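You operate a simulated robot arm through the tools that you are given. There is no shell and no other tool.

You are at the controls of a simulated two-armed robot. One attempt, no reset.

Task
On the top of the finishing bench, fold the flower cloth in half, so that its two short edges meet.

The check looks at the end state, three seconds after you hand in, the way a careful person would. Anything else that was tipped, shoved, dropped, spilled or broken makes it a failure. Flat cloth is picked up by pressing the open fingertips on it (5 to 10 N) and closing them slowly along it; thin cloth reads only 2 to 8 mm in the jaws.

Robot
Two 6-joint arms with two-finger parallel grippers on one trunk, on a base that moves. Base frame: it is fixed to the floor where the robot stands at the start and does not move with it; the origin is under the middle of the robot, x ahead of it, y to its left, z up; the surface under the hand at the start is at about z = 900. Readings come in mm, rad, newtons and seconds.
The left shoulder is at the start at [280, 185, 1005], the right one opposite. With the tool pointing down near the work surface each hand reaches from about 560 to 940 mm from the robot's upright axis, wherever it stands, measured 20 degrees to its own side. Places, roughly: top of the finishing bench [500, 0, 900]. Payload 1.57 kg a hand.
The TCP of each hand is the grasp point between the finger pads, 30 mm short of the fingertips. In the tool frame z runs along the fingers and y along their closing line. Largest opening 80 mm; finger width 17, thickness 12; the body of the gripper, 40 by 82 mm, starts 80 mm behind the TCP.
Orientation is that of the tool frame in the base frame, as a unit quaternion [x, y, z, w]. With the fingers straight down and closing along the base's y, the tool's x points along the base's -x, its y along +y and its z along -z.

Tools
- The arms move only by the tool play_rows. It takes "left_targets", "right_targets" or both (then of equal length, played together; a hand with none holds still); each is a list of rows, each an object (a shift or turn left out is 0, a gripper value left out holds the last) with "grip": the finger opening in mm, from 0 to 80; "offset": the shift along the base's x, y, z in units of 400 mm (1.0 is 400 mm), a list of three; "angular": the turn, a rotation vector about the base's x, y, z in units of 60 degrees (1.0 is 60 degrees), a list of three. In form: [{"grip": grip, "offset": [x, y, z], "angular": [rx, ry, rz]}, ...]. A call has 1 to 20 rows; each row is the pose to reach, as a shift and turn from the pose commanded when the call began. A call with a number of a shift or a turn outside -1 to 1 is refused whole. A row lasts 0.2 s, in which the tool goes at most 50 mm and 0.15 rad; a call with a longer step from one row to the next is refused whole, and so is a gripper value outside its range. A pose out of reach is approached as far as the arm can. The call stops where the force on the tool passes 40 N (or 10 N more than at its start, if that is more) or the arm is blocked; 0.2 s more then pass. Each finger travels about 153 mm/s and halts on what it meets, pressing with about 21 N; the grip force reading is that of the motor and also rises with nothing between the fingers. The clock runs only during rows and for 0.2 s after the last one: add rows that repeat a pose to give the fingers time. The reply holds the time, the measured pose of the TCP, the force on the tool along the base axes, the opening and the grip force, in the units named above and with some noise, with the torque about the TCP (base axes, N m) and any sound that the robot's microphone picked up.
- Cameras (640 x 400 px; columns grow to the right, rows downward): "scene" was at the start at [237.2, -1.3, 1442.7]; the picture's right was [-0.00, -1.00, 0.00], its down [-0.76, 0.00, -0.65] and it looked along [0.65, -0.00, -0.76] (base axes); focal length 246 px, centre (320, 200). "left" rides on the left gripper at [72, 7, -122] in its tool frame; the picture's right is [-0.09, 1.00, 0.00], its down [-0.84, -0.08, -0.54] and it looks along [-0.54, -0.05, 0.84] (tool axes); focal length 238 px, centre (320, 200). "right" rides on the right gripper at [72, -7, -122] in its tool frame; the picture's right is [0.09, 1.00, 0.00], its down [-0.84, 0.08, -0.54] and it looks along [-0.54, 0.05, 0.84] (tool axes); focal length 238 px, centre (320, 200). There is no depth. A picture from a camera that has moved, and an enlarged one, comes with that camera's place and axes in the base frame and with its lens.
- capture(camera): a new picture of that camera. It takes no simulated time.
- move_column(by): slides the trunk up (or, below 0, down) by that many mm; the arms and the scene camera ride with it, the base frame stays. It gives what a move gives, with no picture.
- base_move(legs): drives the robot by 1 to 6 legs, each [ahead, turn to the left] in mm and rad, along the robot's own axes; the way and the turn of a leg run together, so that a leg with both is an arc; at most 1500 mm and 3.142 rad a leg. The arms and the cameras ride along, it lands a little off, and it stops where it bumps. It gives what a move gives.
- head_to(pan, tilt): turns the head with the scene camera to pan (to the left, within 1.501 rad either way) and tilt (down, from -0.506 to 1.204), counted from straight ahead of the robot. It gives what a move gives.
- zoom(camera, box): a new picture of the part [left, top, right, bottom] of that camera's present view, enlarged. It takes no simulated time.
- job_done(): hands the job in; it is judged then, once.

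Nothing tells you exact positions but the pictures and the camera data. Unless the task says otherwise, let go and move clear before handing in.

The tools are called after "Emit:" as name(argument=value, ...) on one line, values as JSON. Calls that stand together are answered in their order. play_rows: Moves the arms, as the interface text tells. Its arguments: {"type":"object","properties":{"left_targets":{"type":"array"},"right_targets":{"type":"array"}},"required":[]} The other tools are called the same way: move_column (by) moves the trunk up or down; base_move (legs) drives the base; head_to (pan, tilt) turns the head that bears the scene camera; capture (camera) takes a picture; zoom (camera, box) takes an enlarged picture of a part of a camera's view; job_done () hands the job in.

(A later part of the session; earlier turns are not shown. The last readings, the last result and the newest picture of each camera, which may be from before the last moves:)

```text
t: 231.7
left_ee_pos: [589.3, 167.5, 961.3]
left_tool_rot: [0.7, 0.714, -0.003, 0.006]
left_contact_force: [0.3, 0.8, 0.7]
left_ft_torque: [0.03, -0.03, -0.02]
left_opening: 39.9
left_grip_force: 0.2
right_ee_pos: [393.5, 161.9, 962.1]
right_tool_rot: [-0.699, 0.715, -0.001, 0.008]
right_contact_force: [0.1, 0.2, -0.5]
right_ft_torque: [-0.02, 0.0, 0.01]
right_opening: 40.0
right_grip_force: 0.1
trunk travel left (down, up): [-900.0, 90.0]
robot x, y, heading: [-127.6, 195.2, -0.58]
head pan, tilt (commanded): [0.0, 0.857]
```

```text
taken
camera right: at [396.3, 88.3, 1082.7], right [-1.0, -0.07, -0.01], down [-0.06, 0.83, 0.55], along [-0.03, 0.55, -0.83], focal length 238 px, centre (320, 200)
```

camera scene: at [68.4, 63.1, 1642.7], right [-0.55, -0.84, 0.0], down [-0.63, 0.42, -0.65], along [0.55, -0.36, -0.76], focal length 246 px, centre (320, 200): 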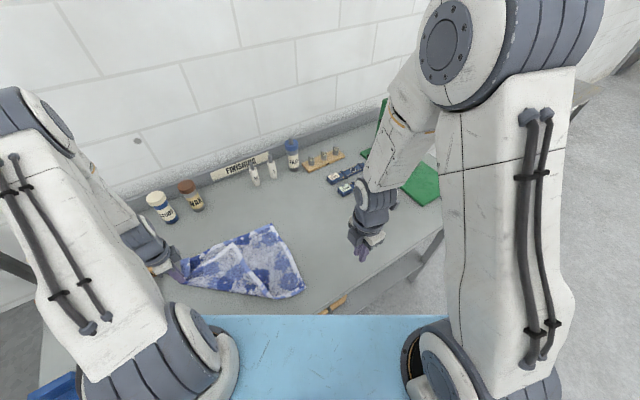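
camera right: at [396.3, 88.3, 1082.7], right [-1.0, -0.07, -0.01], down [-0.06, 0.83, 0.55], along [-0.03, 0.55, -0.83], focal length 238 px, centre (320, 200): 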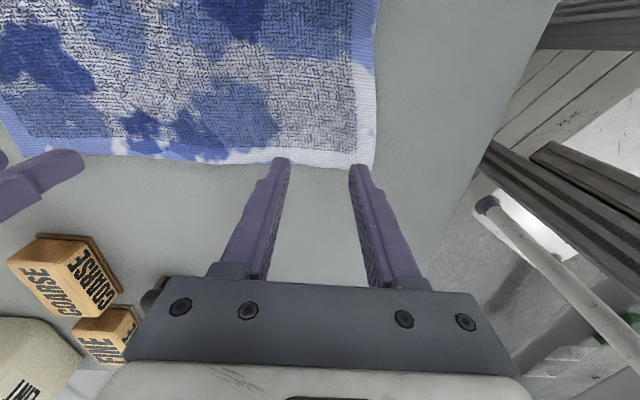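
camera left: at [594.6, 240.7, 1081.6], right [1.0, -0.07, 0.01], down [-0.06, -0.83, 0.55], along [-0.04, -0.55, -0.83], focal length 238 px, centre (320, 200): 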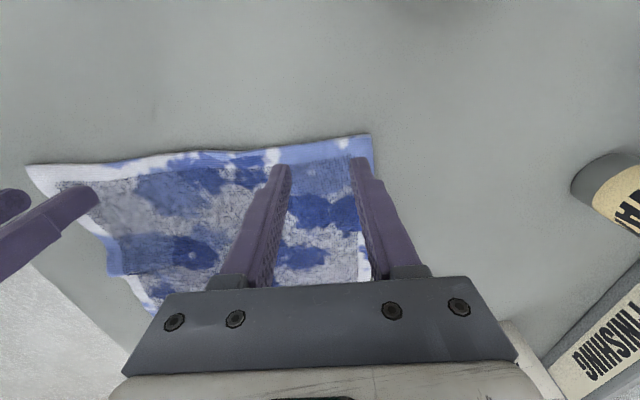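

Both hands are over the corners (hem at y≈172–178). I'm lowering to the cloth.

Emit:
play_rows(left_targets=[{"offset": [0, 0, -0.03]}, {"offset": [0, 0, -0.055]}, {"offset": [0, 0, -0.064]}, {"offset": [0, 0, -0.064]}], right_targets=[{"offset": [0, 0, -0.03]}, {"offset": [0, 0, -0.055]}, {"offset": [0, 0, -0.064]}, {"offset": [0, 0, -0.064]}])

```text
t: 232.7
left_ee_pos: [590.2, 164.7, 934.9]
left_tool_rot: [0.701, 0.713, -0.004, 0.007]
left_contact_force: [0.5, 0.2, 1.0]
left_ft_torque: [-0.01, -0.02, -0.03]
left_opening: 39.9
left_grip_force: 0.0
right_ee_pos: [391.7, 160.3, 936.4]
right_tool_rot: [-0.697, 0.717, -0.001, 0.007]
right_contact_force: [0.7, 0.1, 0.2]
right_ft_torque: [0.01, 0.01, 0.01]
right_opening: 39.7
right_grip_force: 0.1
trunk travel left (down, up): [-900.0, 90.0]
robot x, y, heading: [-128.6, 194.9, -0.581]
head pan, tilt (commanded): [0.0, 0.857]
```

Emit:
play_rows(left_targets=[{"offset": [0, 0.003, -0.004]}, {"offset": [0, 0.003, -0.0055]}, {"offset": [0, 0.003, -0.0055]}], right_targets=[{"offset": [0, 0, -0.005]}, {"offset": [0, 0, -0.008]}, {"offset": [0, 0, -0.008]}])

```text
t: 233.5
left_ee_pos: [589.3, 166.3, 934.7]
left_tool_rot: [0.701, 0.714, -0.002, 0.007]
left_contact_force: [0.2, -2.5, 7.0]
left_ft_torque: [-0.06, 0.01, 0.0]
left_opening: 40.0
left_grip_force: 0.1
right_ee_pos: [392.8, 159.0, 933.7]
right_tool_rot: [-0.696, 0.718, -0.001, 0.006]
right_contact_force: [1.6, -2.6, 12.2]
right_ft_torque: [-0.11, 0.09, 0.04]
right_opening: 39.8
right_grip_force: 0.1
trunk travel left (down, up): [-900.0, 90.0]
robot x, y, heading: [-128.0, 197.1, -0.581]
head pan, tilt (commanded): [0.0, 0.857]
```

Emit:
play_rows(left_targets=[{"grip": 38}, {"grip": 36}, {"grip": 34}, {"grip": 32}, {"grip": 30}, {"grip": 28}, {"grip": 26}, {"grip": 24}, {"grip": 22}, {"grip": 20}], right_targets=[{"grip": 38, "offset": [0, 0, 0.0013]}, {"grip": 36, "offset": [0, 0, 0.0013]}, {"grip": 34, "offset": [0, 0, 0.0013]}, {"grip": 32, "offset": [0, 0, 0.0013]}, {"grip": 30, "offset": [0, 0, 0.0013]}, {"grip": 28, "offset": [0, 0, 0.0013]}, {"grip": 26, "offset": [0, 0, 0.0013]}, {"grip": 24, "offset": [0, 0, 0.0013]}, {"grip": 22, "offset": [0, 0, 0.0013]}, {"grip": 20, "offset": [0, 0, 0.0013]}])

Emit:
play_rows(left_targets=[{"grip": 18}, {"grip": 16}, {"grip": 14}, {"grip": 12}, {"grip": 10}, {"grip": 8}, {"grip": 6}, {"grip": 4}, {"grip": 2}, {"grip": 0}, {"grip": 0}, {"grip": 0}], right_targets=[{"grip": 18}, {"grip": 16}, {"grip": 14}, {"grip": 12}, {"grip": 10}, {"grip": 8}, {"grip": 6}, {"grip": 4}, {"grip": 2}, {"grip": 0}, {"grip": 0}, {"grip": 0}])

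Emit:
capture(camera="left")

Emit:
capture(camera="right")

```text
t: 235.7
left_ee_pos: [589.5, 165.9, 933.7]
left_tool_rot: [0.7, 0.714, -0.003, 0.007]
left_contact_force: [-5.6, 0.1, 7.4]
left_ft_torque: [-0.03, 0.18, 0.02]
left_opening: 18.9
left_grip_force: 5.3
right_ee_pos: [391.6, 161.4, 932.8]
right_tool_rot: [-0.696, 0.718, 0.0, 0.007]
right_contact_force: [6.5, -1.6, 26.4]
right_ft_torque: [-0.06, -0.03, 0.02]
right_opening: 20.6
right_grip_force: 0.7
trunk travel left (down, up): [-900.0, 90.0]
robot x, y, heading: [-130.1, 195.2, -0.585]
head pan, tilt (commanded): [0.0, 0.857]
```

```text
t: 238.3
left_ee_pos: [587.9, 166.2, 934.3]
left_tool_rot: [0.701, 0.713, -0.002, 0.008]
left_contact_force: [-0.4, -0.1, 4.6]
left_ft_torque: [-0.03, -0.01, 0.01]
left_opening: 0.0
left_grip_force: 21.5
right_ee_pos: [391.9, 160.2, 933.8]
right_tool_rot: [-0.696, 0.718, 0.0, 0.006]
right_contact_force: [-0.3, 0.6, 35.2]
right_ft_torque: [-0.04, 0.09, -0.03]
right_opening: 4.9
right_grip_force: 21.2
trunk travel left (down, up): [-900.0, 90.0]
robot x, y, heading: [-125.7, 192.0, -0.581]
head pan, tilt (commanded): [0.0, 0.857]
```

```text
taken
camera left: at [594.1, 239.5, 1054.5], right [1.0, -0.07, 0.01], down [-0.07, -0.83, 0.55], along [-0.03, -0.55, -0.83], focal length 238 px, centre (320, 200)
```

left: 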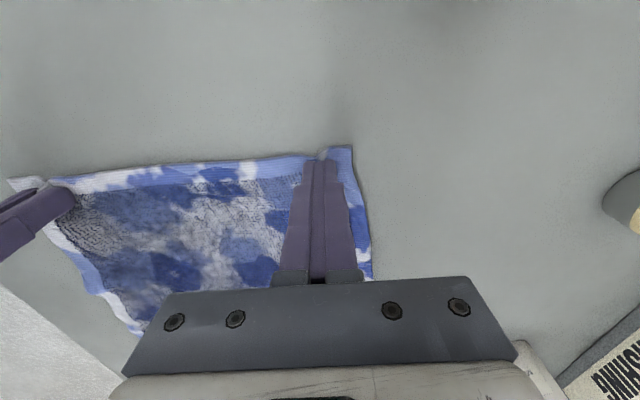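

```text
taken
camera right: at [394.0, 86.4, 1053.9], right [-1.0, -0.06, -0.01], down [-0.06, 0.83, 0.55], along [-0.03, 0.55, -0.84], focal length 238 px, centre (320, 200)
```

right: 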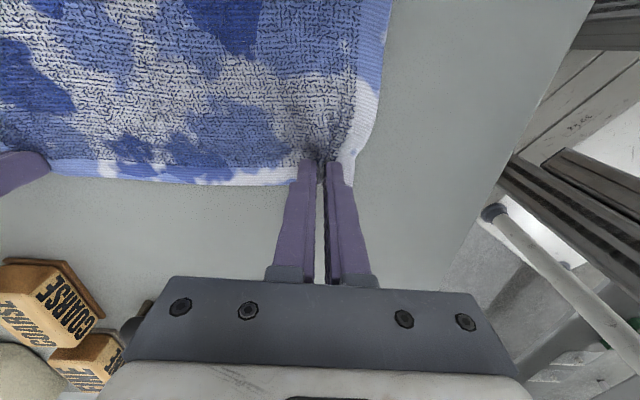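

The left fingers slipped off (0 mm), while the right one holds. I'll regrasp the left corner slightly further in.

Emit:
play_rows(left_targets=[{"offset": [0, 0, 0.03], "grip": 0}, {"offset": [-0.01, 0.001, 0.03], "grip": 20}, {"offset": [-0.03, 0.002, 0.03], "grip": 42}, {"offset": [-0.035, 0.003, 0.015], "grip": 42}, {"offset": [-0.035, 0.003, 0.003], "grip": 42}, {"offset": [-0.035, 0.003, 0.0], "grip": 42}], right_targets=[{"offset": [0, 0, 0.004]}, {"offset": [0, 0, 0.006]}, {"offset": [0, 0, 0.006]}, {"offset": [0, 0, 0.006]}, {"offset": [0, 0, 0.006]}, {"offset": [0, 0, 0.006]}])

Emit:
zoom(camera="left", box=[230, 110, 420, 230])

```text
t: 239.7
left_ee_pos: [576.7, 168.7, 934.1]
left_tool_rot: [0.701, 0.714, -0.002, 0.008]
left_contact_force: [0.1, 0.9, 6.0]
left_ft_torque: [-0.03, 0.02, 0.01]
left_opening: 42.0
left_grip_force: 0.1
right_ee_pos: [387.9, 157.3, 932.5]
right_tool_rot: [-0.698, 0.717, 0.001, 0.002]
right_contact_force: [3.6, 4.9, 18.7]
right_ft_torque: [0.15, -0.09, 0.01]
right_opening: 4.1
right_grip_force: 20.8
trunk travel left (down, up): [-900.0, 90.0]
robot x, y, heading: [-126.5, 193.7, -0.581]
head pan, tilt (commanded): [0.0, 0.857]
```

```text
3.33 times, centred on (325, 170) of left
camera zoom: at [581.2, 241.0, 1054.3], right [1.0, -0.07, 0.01], down [-0.07, -0.83, 0.55], along [-0.03, -0.55, -0.83], focal length 794 px, centre (303, 300)
```

zoom: 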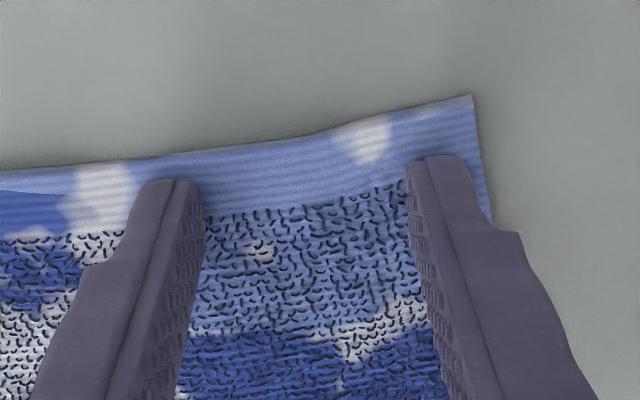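

Emit:
play_rows(left_targets=[{"grip": 40}, {"grip": 38}, {"grip": 36}, {"grip": 34}, {"grip": 32}, {"grip": 30}, {"grip": 28}, {"grip": 26}, {"grip": 24}, {"grip": 22}, {"grip": 20}], right_targets=[{"offset": [0, 0, 0.002]}, {"offset": [0, 0, 0.004]}, {"offset": [0, 0, 0.004]}, {"offset": [0, 0, 0.004]}, {"offset": [0, 0, 0.004]}, {"offset": [0, 0, 0.004]}, {"offset": [0, 0, 0.004]}, {"offset": [0, 0, 0.004]}, {"offset": [0, 0, 0.004]}, {"offset": [0, 0, 0.004]}, {"offset": [0, 0, 0.004]}])

Emit:
play_rows(left_targets=[{"grip": 18}, {"grip": 16}, {"grip": 14}, {"grip": 12}, {"grip": 10}, {"grip": 8}, {"grip": 6}, {"grip": 4}, {"grip": 2}, {"grip": 0}, {"grip": 0}, {"grip": 0}])

Emit:
zoom(camera="left", box=[230, 110, 420, 230])

```text
t: 242.1
left_ee_pos: [575.9, 167.1, 933.5]
left_tool_rot: [0.701, 0.714, -0.002, 0.008]
left_contact_force: [-2.2, 1.3, 17.1]
left_ft_torque: [-0.01, 0.12, 0.01]
left_opening: 20.7
left_grip_force: 0.6
right_ee_pos: [390.4, 158.8, 935.7]
right_tool_rot: [-0.697, 0.717, 0.0, 0.004]
right_contact_force: [1.9, 0.4, 3.4]
right_ft_torque: [0.03, -0.09, 0.01]
right_opening: 4.4
right_grip_force: 21.4
trunk travel left (down, up): [-900.0, 90.0]
robot x, y, heading: [-129.5, 196.4, -0.583]
head pan, tilt (commanded): [0.0, 0.857]
```

```text
t: 244.7
left_ee_pos: [575.3, 167.1, 933.8]
left_tool_rot: [0.701, 0.714, -0.002, 0.007]
left_contact_force: [-3.0, -0.3, 15.6]
left_ft_torque: [-0.03, 0.12, 0.01]
left_opening: 5.0
left_grip_force: 20.7
right_ee_pos: [390.1, 158.7, 936.1]
right_tool_rot: [-0.697, 0.717, 0.0, 0.005]
right_contact_force: [3.1, 0.8, 1.1]
right_ft_torque: [0.01, -0.11, -0.03]
right_opening: 4.4
right_grip_force: 20.9
trunk travel left (down, up): [-900.0, 90.0]
robot x, y, heading: [-131.8, 194.8, -0.583]
head pan, tilt (commanded): [0.0, 0.857]
```

```text
3.33 times, centred on (325, 170) of left
camera zoom: at [580.4, 240.5, 1053.6], right [1.0, -0.07, 0.01], down [-0.07, -0.83, 0.55], along [-0.04, -0.55, -0.83], focal length 794 px, centre (303, 300)
```

zoom: 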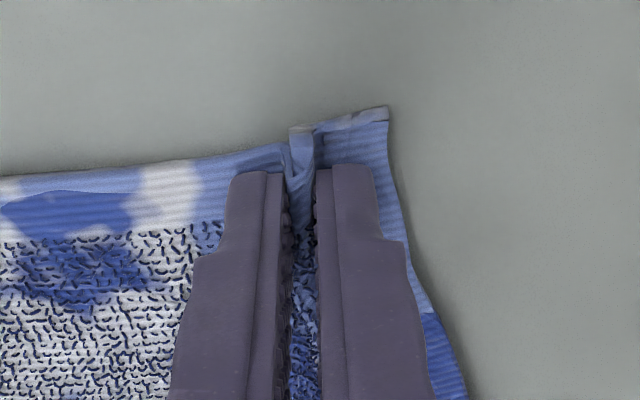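

Both corners are gripped properly now (5.0 and 4.4 mm). I'm folding over with progressive tilt, stopping earlier than last time.

Emit:
play_rows(left_targets=[{"offset": [0, 0, 0.0275]}, {"offset": [-0.003, -0.005, 0.07]}, {"offset": [-0.005, -0.0175, 0.115]}, {"offset": [-0.005, -0.0375, 0.16]}, {"offset": [-0.005, -0.065, 0.205]}, {"offset": [-0.005, -0.1, 0.2475]}, {"offset": [-0.005, -0.14, 0.285]}, {"offset": [-0.005, -0.185, 0.315]}, {"offset": [-0.005, -0.235, 0.34], "angular": [0.08, 0, 0]}, {"offset": [-0.005, -0.2875, 0.3575], "angular": [0.16, 0, 0]}, {"offset": [-0.005, -0.34, 0.365], "angular": [0.24, 0, 0]}, {"offset": [-0.005, -0.3925, 0.365], "angular": [0.32, 0, 0]}, {"offset": [-0.005, -0.445, 0.3575], "angular": [0.4, 0, 0]}, {"offset": [-0.005, -0.495, 0.3425], "angular": [0.48, 0, 0]}, {"offset": [-0.005, -0.5425, 0.32], "angular": [0.56, 0, 0]}, {"offset": [-0.005, -0.5825, 0.2925], "angular": [0.64, 0, 0]}, {"offset": [-0.005, -0.615, 0.26], "angular": [0.72, 0, 0]}, {"offset": [-0.005, -0.6375, 0.2225], "angular": [0.8, 0, 0]}, {"offset": [-0.005, -0.6525, 0.1825], "angular": [0.88, 0, 0]}, {"offset": [-0.005, -0.66, 0.145], "angular": [0.96, 0, 0]}], right_targets=[{"offset": [0, 0, 0.0275]}, {"offset": [0.003, -0.0025, 0.0675]}, {"offset": [0.005, -0.01, 0.11]}, {"offset": [0.005, -0.025, 0.155]}, {"offset": [0.005, -0.0475, 0.2]}, {"offset": [0.005, -0.08, 0.2425]}, {"offset": [0.005, -0.12, 0.28]}, {"offset": [0.005, -0.165, 0.31]}, {"offset": [0.005, -0.215, 0.335], "angular": [0.08, 0, 0]}, {"offset": [0.005, -0.2675, 0.3525], "angular": [0.16, 0, 0]}, {"offset": [0.005, -0.32, 0.36], "angular": [0.24, 0, 0]}, {"offset": [0.005, -0.3725, 0.36], "angular": [0.32, 0, 0]}, {"offset": [0.005, -0.425, 0.3525], "angular": [0.4, 0, 0]}, {"offset": [0.005, -0.475, 0.3375], "angular": [0.48, 0, 0]}, {"offset": [0.005, -0.5225, 0.315], "angular": [0.56, 0, 0]}, {"offset": [0.005, -0.5625, 0.2875], "angular": [0.64, 0, 0]}, {"offset": [0.005, -0.595, 0.255], "angular": [0.72, 0, 0]}, {"offset": [0.005, -0.6175, 0.2175], "angular": [0.8, 0, 0]}, {"offset": [0.005, -0.6325, 0.1775], "angular": [0.88, 0, 0]}, {"offset": [0.005, -0.64, 0.14], "angular": [0.96, 0, 0]}])

Emit:
capture(camera="left")

Emit:
capture(camera="right")

Emit:
zoom(camera="scene", box=[190, 190, 370, 312])

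```text
t: 248.9
left_ee_pos: [566.0, -88.5, 991.7]
left_tool_rot: [0.617, 0.626, 0.342, -0.332]
left_contact_force: [0.6, -0.3, -0.2]
left_ft_torque: [-0.05, 0.0, 0.05]
left_opening: 4.6
left_grip_force: 20.9
left hand out of reach, approached as far as the arm can: row 20
right_ee_pos: [390.5, -92.3, 991.8]
right_tool_rot: [-0.611, 0.624, 0.344, 0.344]
right_contact_force: [-0.1, -0.2, -0.5]
right_ft_torque: [-0.01, 0.0, 0.03]
right_opening: 4.1
right_grip_force: 21.4
trunk travel left (down, up): [-900.0, 90.0]
robot x, y, heading: [-129.8, 192.4, -0.58]
head pan, tilt (commanded): [0.0, 0.857]
```

```text
taken
camera left: at [570.7, -151.9, 1118.2], right [1.0, -0.05, -0.06], down [-0.07, -0.91, -0.41], along [-0.04, 0.41, -0.91], focal length 238 px, centre (320, 200)
```

left: 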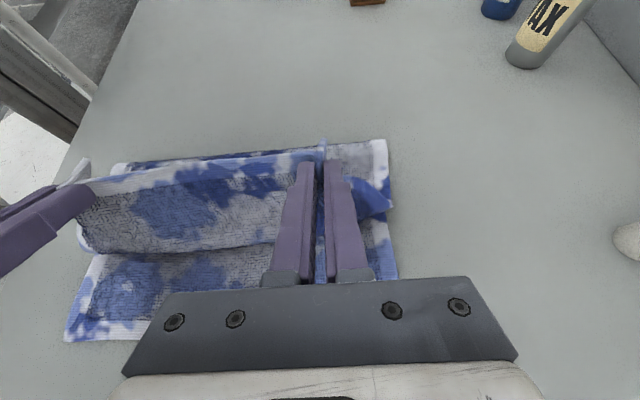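

```text
taken
camera right: at [393.7, -235.2, 994.6], right [-1.0, -0.03, -0.07], down [-0.07, -0.02, 1.0], along [-0.03, 1.0, 0.02], focal length 238 px, centre (320, 200)
```

right: 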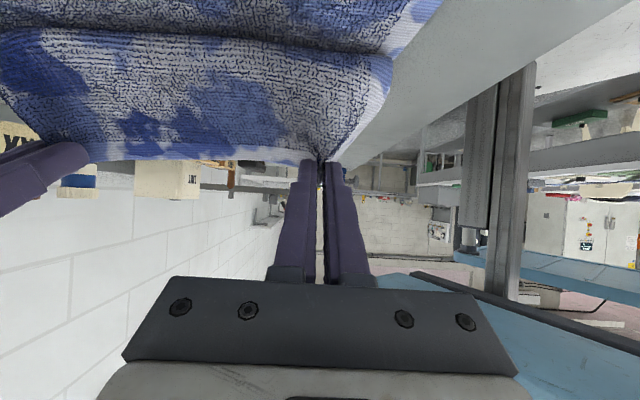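

```text
3.28 times, centred on (280, 251) of scene
camera zoom: at [67.8, 63.3, 1642.9], right [-0.55, -0.84, 0.0], down [-0.63, 0.42, -0.65], along [0.55, -0.36, -0.76], focal length 805 px, centre (451, 33)
```

zoom: 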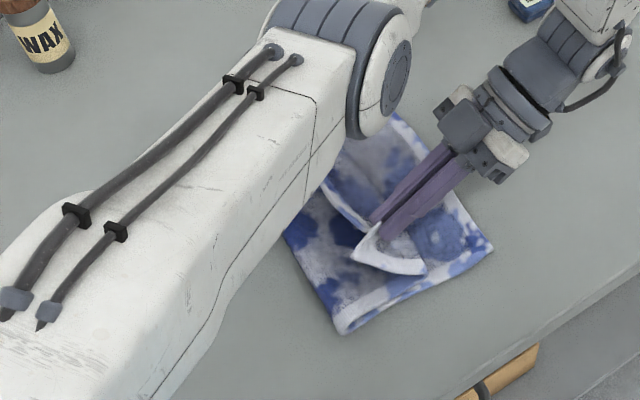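

The crease now sits at y≈−3 to 0, right on the middle, and the lower corners haven't moved. I'll shift the hands outward so the remaining wall of cloth stands upright before release.

Emit:
play_rows(left_targets=[{"offset": [0.003, -0.015, 0], "angular": [-0.04, 0, 0]}, {"offset": [0.006, -0.03, -0.003], "angular": [-0.09, 0, 0]}, {"offset": [0.01, -0.045, -0.006], "angular": [-0.13, 0, 0]}, {"offset": [0.0125, -0.06, -0.01], "angular": [-0.167, 0, 0]}, {"offset": [0.0125, -0.06, -0.01], "angular": [-0.167, 0, 0]}], right_targets=[{"offset": [0, -0.015, 0]}, {"offset": [0, -0.03, -0.003]}, {"offset": [0, -0.045, -0.006]}, {"offset": [0, -0.06, -0.01]}, {"offset": [0, -0.06, -0.01]}])

Emit:
capture(camera="left")

Emit:
zoom(camera="scene", box=[190, 190, 370, 312])

```text
t: 250.1
left_ee_pos: [570.8, -113.0, 987.8]
left_tool_rot: [0.644, 0.654, 0.285, -0.276]
left_contact_force: [-0.2, 1.3, 0.4]
left_ft_torque: [-0.03, 0.0, 0.05]
left_opening: 4.4
left_grip_force: 21.6
right_ee_pos: [389.2, -116.8, 988.3]
right_tool_rot: [-0.612, 0.625, 0.343, 0.343]
right_contact_force: [0.4, 0.0, -0.9]
right_ft_torque: [0.0, -0.06, -0.02]
right_opening: 4.0
right_grip_force: 20.6
trunk travel left (down, up): [-900.0, 90.0]
robot x, y, heading: [-127.6, 195.3, -0.58]
head pan, tilt (commanded): [0.0, 0.857]
```

```text
taken
camera left: at [576.8, -153.4, 1123.8], right [1.0, -0.06, -0.05], down [-0.07, -0.97, -0.24], along [-0.04, 0.24, -0.97], focal length 238 px, centre (320, 200)
```

left: 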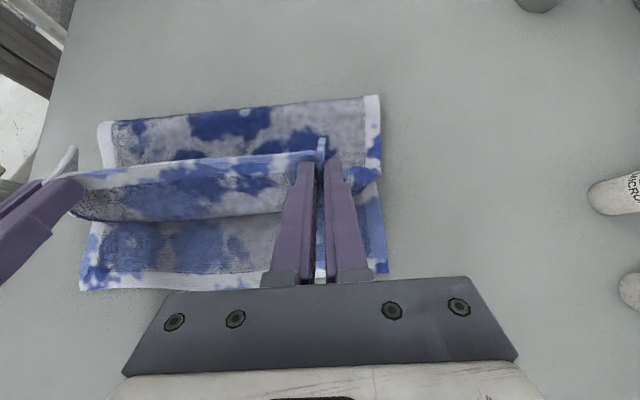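

```text
3.28 times, centred on (280, 251) of scene
camera zoom: at [68.2, 63.1, 1642.7], right [-0.55, -0.84, 0.0], down [-0.63, 0.42, -0.65], along [0.55, -0.36, -0.76], focal length 805 px, centre (451, 33)
```

zoom: 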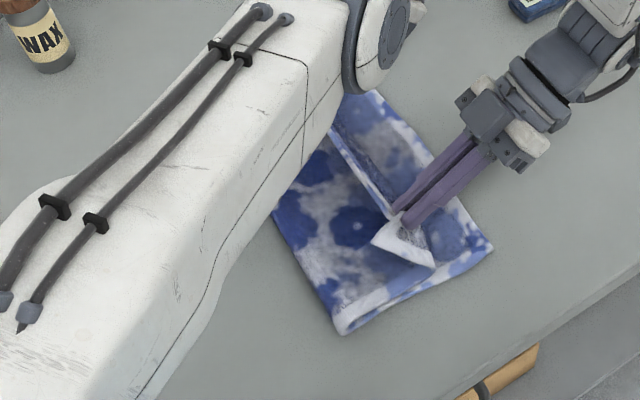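

The crease is unchanged at y≈−3 to 2. One more small step outward and down, then release.

Emit:
play_rows(left_targets=[{"offset": [0, -0.02, -0.01], "angular": [-0.05, 0, 0]}, {"offset": [0, -0.04, -0.02], "angular": [-0.1, 0, 0]}, {"offset": [0, -0.04, -0.03], "angular": [-0.1, 0, 0]}, {"offset": [0, -0.04, -0.03], "angular": [-0.1, 0, 0]}], right_targets=[{"offset": [0, -0.02, -0.01]}, {"offset": [0, -0.04, -0.02]}, {"offset": [0, -0.04, -0.03]}, {"offset": [0, -0.04, -0.03]}])

Emit:
play_rows(left_targets=[{"grip": 22}, {"grip": 25}, {"grip": 25}, {"grip": 25}], right_targets=[{"grip": 22}, {"grip": 25}, {"grip": 25}, {"grip": 25}])

Emit:
capture(camera="left")

Emit:
capture(camera="right")

Emit:
zoom(camera="scene", box=[190, 190, 370, 312])

```text
t: 251.1
left_ee_pos: [569.8, -130.0, 975.7]
left_tool_rot: [0.657, 0.668, 0.251, -0.242]
left_contact_force: [0.2, -0.8, 0.5]
left_ft_torque: [0.02, -0.04, 0.05]
left_opening: 4.3
left_grip_force: 21.1
right_ee_pos: [391.1, -132.0, 976.6]
right_tool_rot: [-0.612, 0.625, 0.343, 0.343]
right_contact_force: [-0.3, -0.3, 0.3]
right_ft_torque: [-0.05, -0.03, -0.02]
right_opening: 4.0
right_grip_force: 21.0
trunk travel left (down, up): [-900.0, 90.0]
robot x, y, heading: [-133.2, 196.8, -0.583]
head pan, tilt (commanded): [0.0, 0.857]
```

```text
t: 252.1
left_ee_pos: [569.9, -129.7, 976.1]
left_tool_rot: [0.658, 0.667, 0.251, -0.242]
left_contact_force: [0.2, 0.2, -0.4]
left_ft_torque: [-0.01, -0.03, 0.0]
left_opening: 25.3
left_grip_force: 0.1
right_ee_pos: [391.3, -132.2, 976.5]
right_tool_rot: [-0.612, 0.624, 0.344, 0.343]
right_contact_force: [0.2, -0.3, -0.5]
right_ft_torque: [-0.03, 0.02, -0.03]
right_opening: 25.1
right_grip_force: 0.0
trunk travel left (down, up): [-900.0, 90.0]
robot x, y, heading: [-129.6, 193.5, -0.581]
head pan, tilt (commanded): [0.0, 0.857]
```

```text
taken
camera left: at [575.4, -155.4, 1115.1], right [1.0, -0.06, -0.04], down [-0.07, -0.99, -0.14], along [-0.04, 0.14, -0.99], focal length 238 px, centre (320, 200)
```

left: 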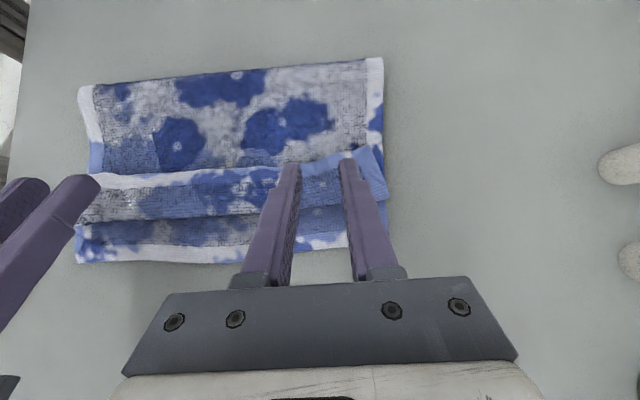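

```text
taken
camera right: at [394.0, -274.5, 979.2], right [-1.0, -0.03, -0.07], down [-0.07, -0.02, 1.0], along [-0.03, 1.0, 0.01], focal length 238 px, centre (320, 200)
```

right: 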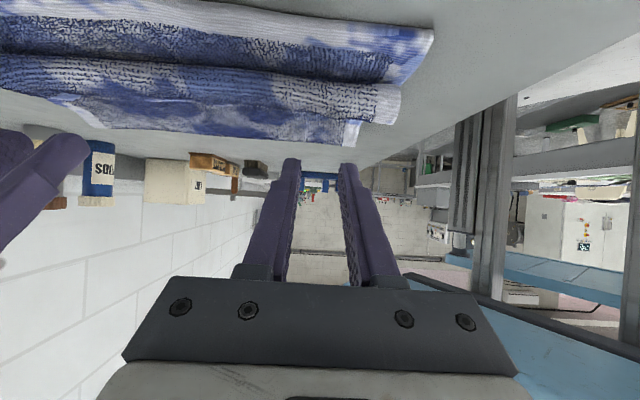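

```text
3.28 times, centred on (280, 251) of scene
camera zoom: at [68.2, 63.1, 1642.7], right [-0.55, -0.84, 0.0], down [-0.63, 0.42, -0.65], along [0.55, -0.36, -0.76], focal length 805 px, centre (451, 33)
```

zoom: 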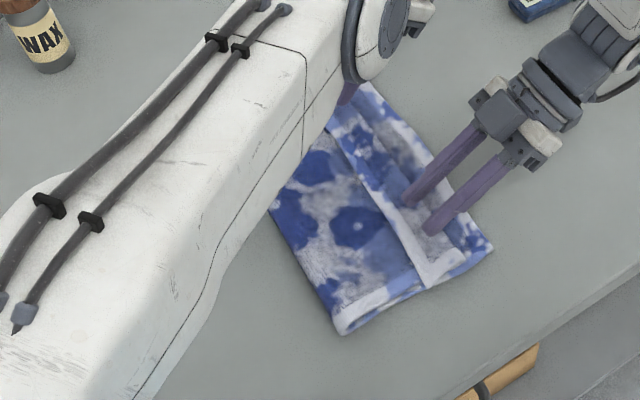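

Released neatly: the hem stands in a clean straight strip (fold line at y≈−125) and the crease is still at y≈0. Now the left hand will hold near the crease while the right hand, opened wide, pushes the hem over outward.

Emit:
play_rows(left_targets=[{"offset": [0, 0, 0.09]}, {"offset": [0, 0, 0.18]}, {"offset": [0, 0.03, 0.2], "angular": [-0.1, 0, 0]}, {"offset": [0, 0.07, 0.2], "angular": [-0.2, 0, 0]}, {"offset": [0, 0.11, 0.2], "angular": [-0.3, 0, 0]}, {"offset": [0, 0.15, 0.2], "angular": [-0.4, 0, 0]}, {"offset": [0, 0.19, 0.2], "angular": [-0.5, 0, 0]}, {"offset": [0, 0.23, 0.2], "angular": [-0.6, 0, 0]}, {"offset": [0, 0.24, 0.2], "angular": [-0.7, 0, 0]}, {"offset": [0, 0.24, 0.2], "angular": [-0.7, 0, 0]}], right_targets=[{"offset": [0, 0, 0.09]}, {"offset": [0, 0, 0.18]}, {"offset": [0.01, 0.03, 0.2], "angular": [-0.12, 0, 0], "grip": 60}, {"offset": [0.02, 0.06, 0.2], "angular": [-0.24, 0, 0], "grip": 80}, {"offset": [0.04, 0.09, 0.2], "angular": [-0.36, 0, 0]}, {"offset": [0.06, 0.12, 0.2], "angular": [-0.48, 0, 0]}, {"offset": [0.08, 0.15, 0.2], "angular": [-0.6, 0, 0]}, {"offset": [0.1, 0.18, 0.2], "angular": [-0.72, 0, 0]}, {"offset": [0.1, 0.21, 0.2], "angular": [-0.84, 0, 0]}, {"offset": [0.1, 0.22, 0.2], "angular": [-0.96, 0, 0]}])

Emit:
capture(camera="left")

Emit:
capture(camera="right")

Emit:
zoom(camera="scene", box=[190, 190, 370, 312])

```text
t: 254.3
left_ee_pos: [570.6, -34.4, 1057.3]
left_tool_rot: [0.701, 0.713, -0.005, 0.011]
left_contact_force: [-0.5, -0.2, -0.1]
left_ft_torque: [-0.01, -0.01, 0.01]
left_opening: 24.7
left_grip_force: 0.1
right_ee_pos: [429.7, -42.8, 1057.6]
right_tool_rot: [-0.701, 0.713, -0.001, 0.006]
right_contact_force: [-0.1, -0.1, 0.4]
right_ft_torque: [0.05, -0.03, 0.01]
right_opening: 79.9
right_grip_force: 0.0
trunk travel left (down, up): [-900.0, 90.0]
robot x, y, heading: [-132.5, 196.6, -0.582]
head pan, tilt (commanded): [0.0, 0.857]
```

```text
taken
camera left: at [575.1, 39.1, 1177.2], right [1.0, -0.07, 0.01], down [-0.07, -0.83, 0.56], along [-0.04, -0.56, -0.83], focal length 238 px, centre (320, 200)
```

left: 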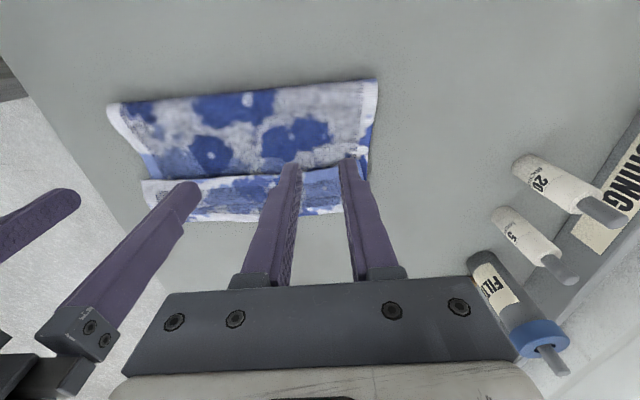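

```text
taken
camera right: at [433.6, -116.6, 1178.1], right [-1.0, -0.08, -0.01], down [-0.07, 0.83, 0.55], along [-0.03, 0.55, -0.84], focal length 238 px, centre (320, 200)
```

right: 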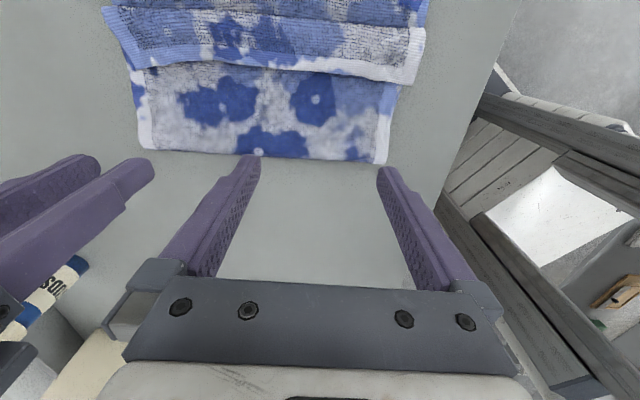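

```text
3.28 times, centred on (280, 251) of scene
camera zoom: at [68.2, 63.3, 1642.8], right [-0.55, -0.84, 0.0], down [-0.63, 0.42, -0.65], along [0.55, -0.36, -0.76], focal length 805 px, centre (451, 33)
```

zoom: 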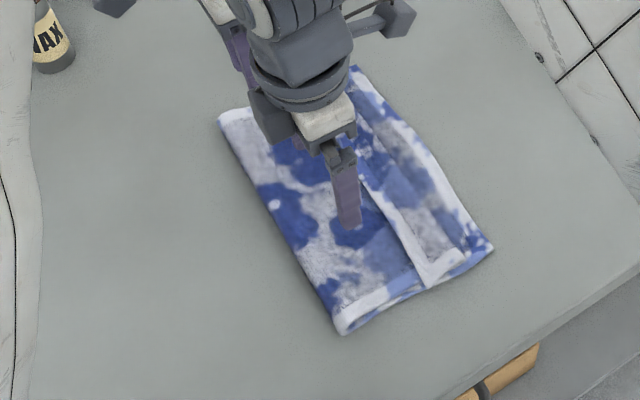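

The strip lies neatly folded back (fold line −125 to −134, hem −74 to −89), so unfolded it should land very close to the lower edge. The left hand presses to hold near the crease, and the right goes down just inside the strip.

Emit:
play_rows(left_targets=[{"offset": [0, 0, -0.1], "grip": 40}, {"offset": [0, 0, -0.2], "grip": 60}, {"offset": [0, 0, -0.27], "grip": 60}, {"offset": [0, 0, -0.29]}, {"offset": [0, 0, -0.3]}, {"offset": [0, 0, -0.304]}], right_targets=[{"offset": [0, -0.01, -0.1]}, {"offset": [0, -0.01, -0.2]}, {"offset": [0, -0.01, -0.26]}, {"offset": [0, -0.01, -0.28]}, {"offset": [0, -0.01, -0.287]}, {"offset": [0, -0.01, -0.287]}])

```text
t: 255.7
left_ee_pos: [573.6, -33.5, 935.4]
left_tool_rot: [0.701, 0.713, -0.005, 0.012]
left_contact_force: [0.7, 1.8, 10.2]
left_ft_torque: [0.06, -0.01, 0.02]
left_opening: 60.1
left_grip_force: 0.0
right_ee_pos: [429.4, -47.2, 941.5]
right_tool_rot: [-0.702, 0.712, 0.0, 0.007]
right_contact_force: [0.1, 0.4, 0.3]
right_ft_torque: [-0.01, 0.0, 0.0]
right_opening: 80.1
right_grip_force: 0.0
trunk travel left (down, up): [-900.0, 90.0]
robot x, y, heading: [-126.2, 196.9, -0.583]
head pan, tilt (commanded): [0.0, 0.857]
```

Emit:
play_rows(right_targets=[{"offset": [0, -0.02, 0]}, {"offset": [0, -0.04, 0]}, {"offset": [0, -0.06, 0]}, {"offset": [0, -0.08, 0]}, {"offset": [0, -0.1, 0.001]}, {"offset": [0, -0.12, 0.002]}, {"offset": [0, -0.14, 0.003]}, {"offset": [0, -0.16, 0.004]}])

Emit:
capture(camera="right")

Emit:
capture(camera="left")

Emit:
zoom(camera="scene", box=[190, 190, 370, 312])

```text
t: 257.5
left_ee_pos: [573.4, -34.4, 935.4]
left_tool_rot: [0.701, 0.713, -0.004, 0.01]
left_contact_force: [4.4, 0.1, 14.4]
left_ft_torque: [-0.01, -0.03, -0.03]
left_opening: 59.1
left_grip_force: 0.1
right_ee_pos: [430.3, -111.5, 942.1]
right_tool_rot: [-0.702, 0.713, 0.0, 0.006]
right_contact_force: [-0.4, 0.2, 0.0]
right_ft_torque: [0.0, -0.01, 0.0]
right_opening: 79.9
right_grip_force: 0.1
trunk travel left (down, up): [-900.0, 90.0]
robot x, y, heading: [-133.1, 197.7, -0.58]
head pan, tilt (commanded): [0.0, 0.857]
```

```text
taken
camera right: at [433.5, -185.5, 1064.1], right [-1.0, -0.08, -0.01], down [-0.07, 0.83, 0.55], along [-0.03, 0.55, -0.84], focal length 238 px, centre (320, 200)
```

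right: 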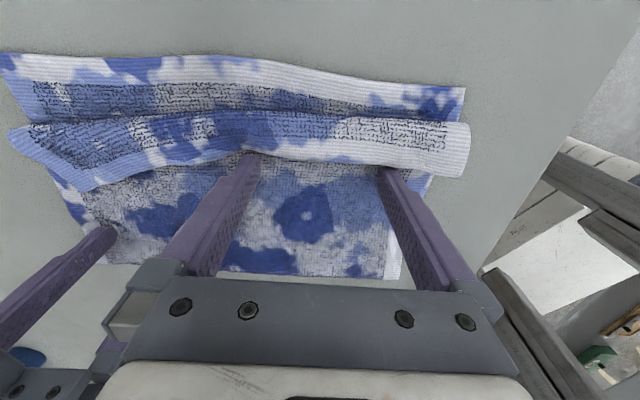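

```text
taken
camera left: at [578.0, 40.1, 1055.5], right [1.0, -0.07, 0.01], down [-0.07, -0.83, 0.56], along [-0.03, -0.56, -0.83], focal length 238 px, centre (320, 200)
```

left: 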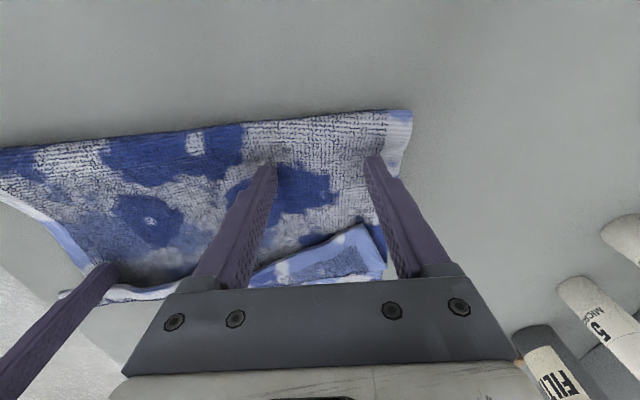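

```text
3.28 times, centred on (280, 251) of scene
camera zoom: at [67.8, 63.5, 1642.9], right [-0.55, -0.84, 0.0], down [-0.63, 0.42, -0.65], along [0.55, -0.36, -0.76], focal length 805 px, centre (451, 33)
```

zoom: 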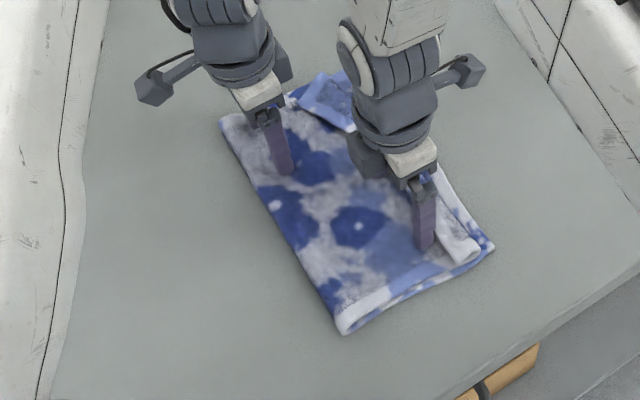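

The near part of the strip is moving. I'll continue the sweep.

Emit:
play_rows(right_targets=[{"offset": [0, -0.02, 0]}, {"offset": [0, -0.04, 0]}, {"offset": [0, -0.06, 0]}, {"offset": [0, -0.08, 0]}, {"offset": [0, -0.1, 0]}, {"offset": [0, -0.12, 0]}, {"offset": [0, -0.14, 0]}])

Emit:
capture(camera="right")

Emit:
zoom(camera="scene", box=[190, 190, 370, 312])

```text
t: 259.1
left_ee_pos: [572.3, -33.2, 934.6]
left_tool_rot: [0.701, 0.713, -0.005, 0.01]
left_contact_force: [4.2, -2.5, 15.9]
left_ft_torque: [-0.03, -0.04, -0.01]
left_opening: 59.1
left_grip_force: 0.1
right_ee_pos: [430.6, -169.0, 943.1]
right_tool_rot: [-0.702, 0.712, 0.0, 0.006]
right_contact_force: [-0.5, -0.1, -0.6]
right_ft_torque: [-0.01, 0.02, -0.03]
right_opening: 80.0
right_grip_force: 0.1
trunk travel left (down, up): [-900.0, 90.0]
robot x, y, heading: [-129.5, 196.7, -0.585]
head pan, tilt (commanded): [0.0, 0.857]
```

```text
taken
camera right: at [433.3, -242.3, 1064.0], right [-1.0, -0.08, -0.01], down [-0.07, 0.83, 0.55], along [-0.03, 0.55, -0.84], focal length 238 px, centre (320, 200)
```

right: 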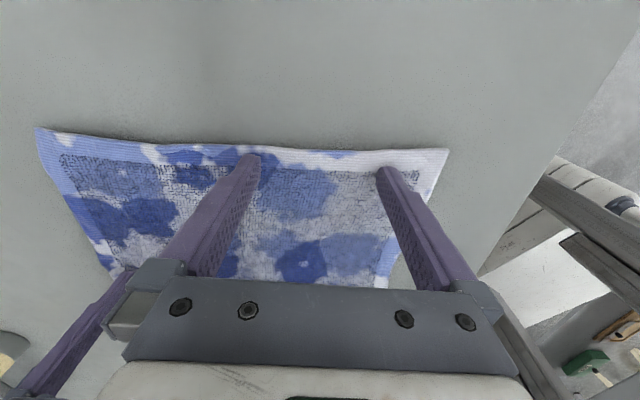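

```text
3.28 times, centred on (280, 251) of scene
camera zoom: at [67.8, 63.5, 1642.9], right [-0.55, -0.84, 0.0], down [-0.63, 0.42, -0.65], along [0.55, -0.36, -0.76], focal length 805 px, centre (451, 33)
```

zoom: 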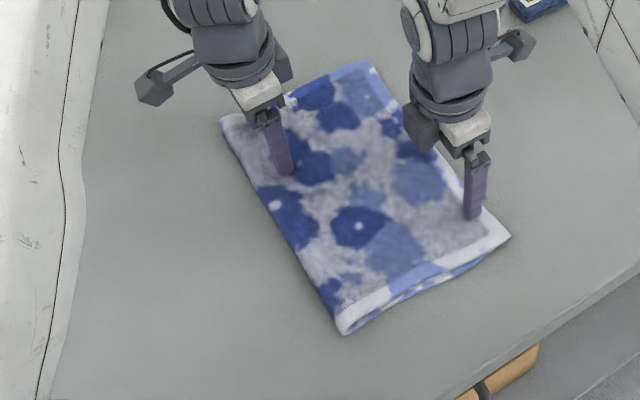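

The strip has flipped outward completely, giving a neat rectangle. I'll lift both hands and measure.

Emit:
play_rows(left_targets=[{"offset": [0, 0, 0.05]}, {"offset": [0, 0.02, 0.14]}, {"offset": [0, 0.08, 0.23]}, {"offset": [0, 0.16, 0.31]}, {"offset": [0, 0.26, 0.37]}, {"offset": [0, 0.37, 0.4]}, {"offset": [0, 0.48, 0.42]}, {"offset": [0, 0.59, 0.42]}], right_targets=[{"offset": [0, 0, 0.05]}, {"offset": [0, -0.02, 0.14]}, {"offset": [-0.04, -0.04, 0.22]}, {"offset": [-0.1, -0.06, 0.29]}, {"offset": [-0.17, -0.08, 0.34]}, {"offset": [-0.25, -0.1, 0.38]}, {"offset": [-0.33, -0.11, 0.4]}, {"offset": [-0.4, -0.11, 0.4]}])

Emit:
zoom(camera="scene", box=[210, 200, 350, 312])

Emit:
zoom(camera="right", box=[0, 120, 280, 290])

Emit:
capture(camera="left")

```text
t: 260.9
left_ee_pos: [573.3, 207.9, 1104.3]
left_tool_rot: [0.701, 0.713, -0.006, 0.009]
left_contact_force: [0.5, -0.1, -0.7]
left_ft_torque: [-0.01, -0.01, -0.02]
left_opening: 60.1
left_grip_force: 0.1
right_ee_pos: [268.3, -214.5, 1104.2]
right_tool_rot: [-0.702, 0.713, 0.0, 0.006]
right_contact_force: [-0.1, -0.1, 0.1]
right_ft_torque: [0.0, 0.03, -0.02]
right_opening: 79.8
right_grip_force: 0.0
trunk travel left (down, up): [-900.0, 90.0]
robot x, y, heading: [-131.2, 194.0, -0.581]
head pan, tilt (commanded): [0.0, 0.857]
```

```text
3.57 times, centred on (280, 256) of scene
camera zoom: at [68.2, 63.2, 1642.8], right [-0.55, -0.84, 0.0], down [-0.63, 0.42, -0.65], along [0.55, -0.36, -0.76], focal length 877 px, centre (463, 0)
```

zoom: 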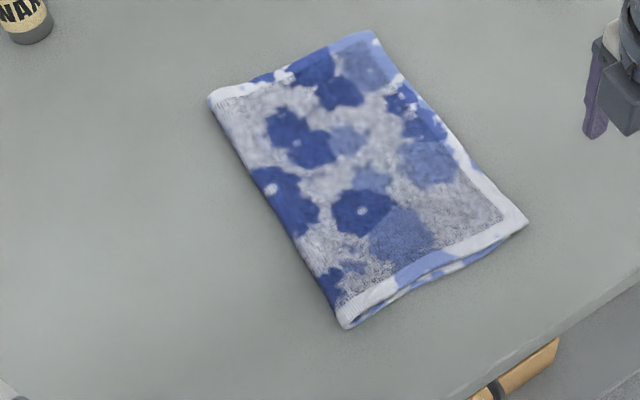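

```text
2.29 times, centred on (140, 205) of right
camera zoom: at [272.0, -288.3, 1225.9], right [-1.0, -0.08, -0.01], down [-0.07, 0.83, 0.55], along [-0.03, 0.55, -0.84], focal length 545 px, centre (731, 189)
```

zoom: 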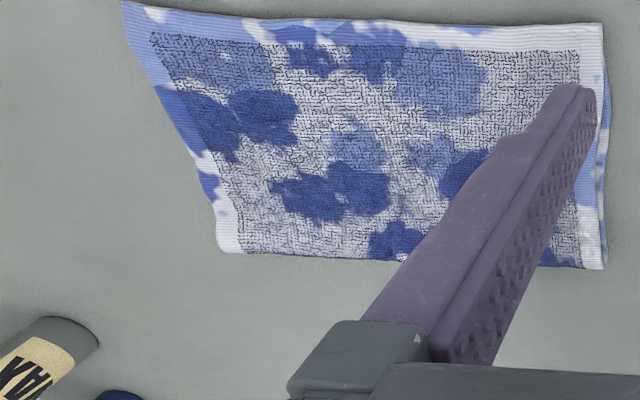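

```text
taken
camera left: at [578.1, 281.4, 1224.8], right [1.0, -0.08, 0.01], down [-0.07, -0.83, 0.56], along [-0.04, -0.56, -0.83], focal length 238 px, centre (320, 200)
```

left: 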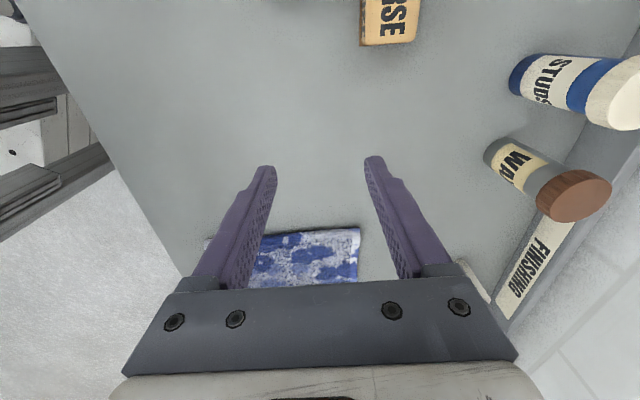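

A very neat fold. I'll zoom in on the right edge to see how far the top layer overshoots the lower one.

Emit:
zoom(camera="scene", box=[300, 245, 340, 295])

Emit:
zoom(camera="scene", box=[280, 200, 340, 260])

Emit:
zoom(camera="right", box=[180, 110, 300, 250])

```text
8.00 times, centred on (320, 270) of scene
camera zoom: at [68.2, 63.2, 1642.8], right [-0.55, -0.84, 0.0], down [-0.63, 0.42, -0.65], along [0.55, -0.36, -0.76], focal length 1964 px, centre (320, -360)
```

zoom: 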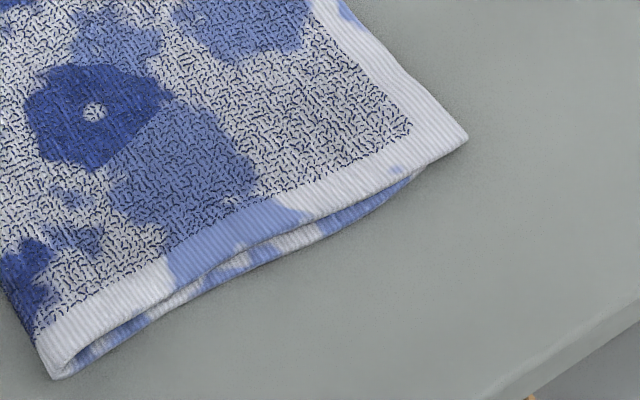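

```text
6.67 times, centred on (310, 230) of scene
camera zoom: at [68.2, 63.2, 1642.8], right [-0.55, -0.84, 0.0], down [-0.63, 0.42, -0.65], along [0.55, -0.36, -0.76], focal length 1637 px, centre (387, 0)
```

zoom: 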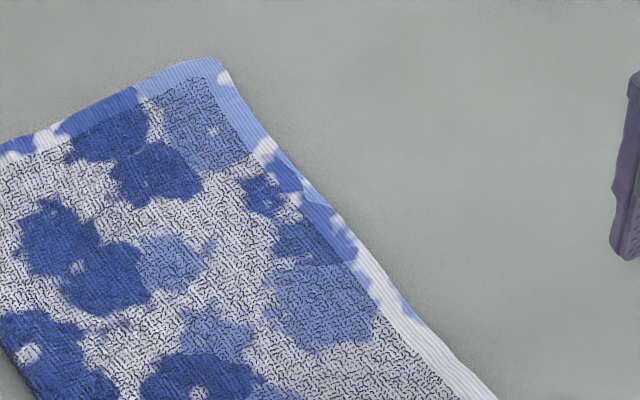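

```text
2.86 times, centred on (240, 180) of right
camera zoom: at [272.0, -288.3, 1225.9], right [-1.0, -0.08, -0.01], down [-0.07, 0.83, 0.55], along [-0.03, 0.55, -0.84], focal length 681 px, centre (549, 257)
```

zoom: 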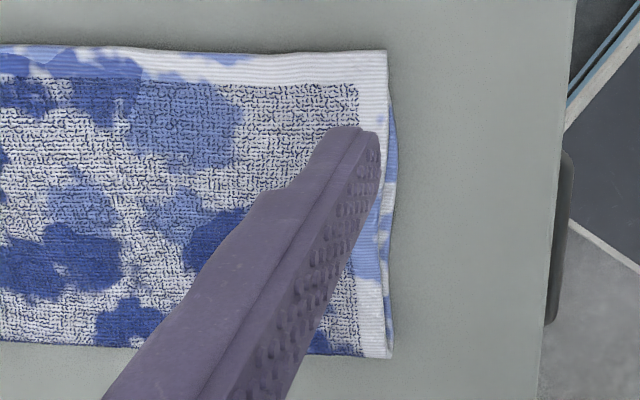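

The far end lines up (622, −179 against 614, −176), but at the near end the top corner overshoots the lower one by about 24 mm (y −187 vs −163). I'll press lightly on just that overhanging bit of hem and push it back in slowly; this is reversible if it ripples.

Emit:
play_rows(right_targets=[{"offset": [0.06, 0.02, 0], "grip": 40}, {"offset": [0.13, 0.04, -0.03]}, {"offset": [0.2, 0.07, -0.08]}, {"offset": [0.25, 0.085, -0.16]}, {"offset": [0.26, 0.09, -0.25]}, {"offset": [0.26, 0.09, -0.34]}, {"offset": [0.26, 0.09, -0.39]}, {"offset": [0.26, 0.09, -0.4]}])

Emit:
capture(camera="right")

Emit:
zoom(camera="right", box=[230, 110, 420, 230])

```text
t: 262.7
left_ee_pos: [572.6, 207.2, 1104.1]
left_tool_rot: [0.701, 0.713, -0.006, 0.009]
left_contact_force: [0.2, 1.1, -0.3]
left_ft_torque: [0.02, -0.03, 0.03]
left_opening: 60.2
left_grip_force: 0.0
right_ee_pos: [374.6, -176.5, 943.4]
right_tool_rot: [-0.701, 0.713, -0.001, 0.006]
right_contact_force: [0.0, 0.1, 0.3]
right_ft_torque: [0.03, -0.01, -0.01]
right_opening: 39.9
right_grip_force: 0.1
trunk travel left (down, up): [-900.0, 90.0]
robot x, y, heading: [-129.9, 195.3, -0.58]
head pan, tilt (commanded): [0.0, 0.857]
```

```text
taken
camera right: at [378.7, -250.4, 1064.3], right [-1.0, -0.08, -0.01], down [-0.07, 0.83, 0.55], along [-0.03, 0.55, -0.84], focal length 238 px, centre (320, 200)
```

right: 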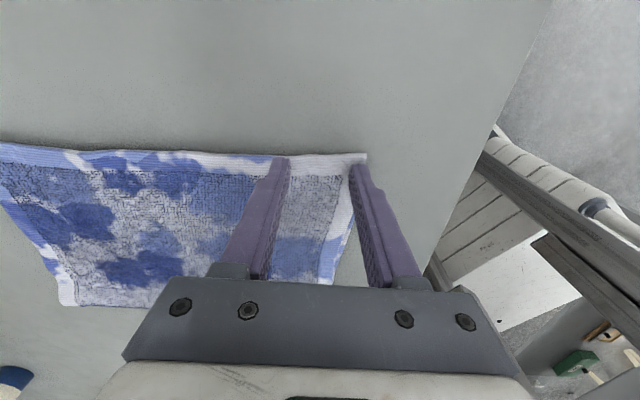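

```text
3.33 times, centred on (325, 170) of right
camera zoom: at [378.7, -250.4, 1064.3], right [-1.0, -0.08, -0.01], down [-0.07, 0.83, 0.55], along [-0.03, 0.55, -0.84], focal length 794 px, centre (303, 300)
```

zoom: 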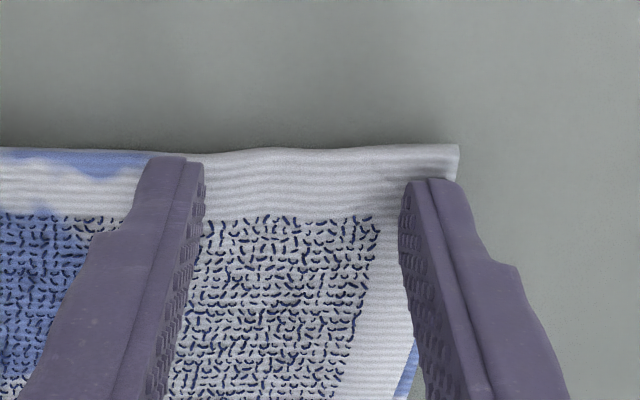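

Emit:
play_rows(right_targets=[{"offset": [0, 0, -0.012]}, {"offset": [0, 0, -0.02]}, {"offset": [0, 0, -0.0235]}, {"offset": [0, 0, -0.0235]}])

```text
t: 263.7
left_ee_pos: [573.6, 206.6, 1104.2]
left_tool_rot: [0.701, 0.713, -0.005, 0.009]
left_contact_force: [0.8, 0.2, 1.0]
left_ft_torque: [0.0, -0.02, 0.03]
left_opening: 59.9
left_grip_force: 0.0
right_ee_pos: [374.2, -176.2, 935.3]
right_tool_rot: [-0.701, 0.713, -0.001, 0.007]
right_contact_force: [2.7, 0.6, 15.4]
right_ft_torque: [0.12, 0.06, 0.0]
right_opening: 39.7
right_grip_force: 0.1
trunk travel left (down, up): [-900.0, 90.0]
robot x, y, heading: [-130.6, 196.3, -0.58]
head pan, tilt (commanded): [0.0, 0.857]
```

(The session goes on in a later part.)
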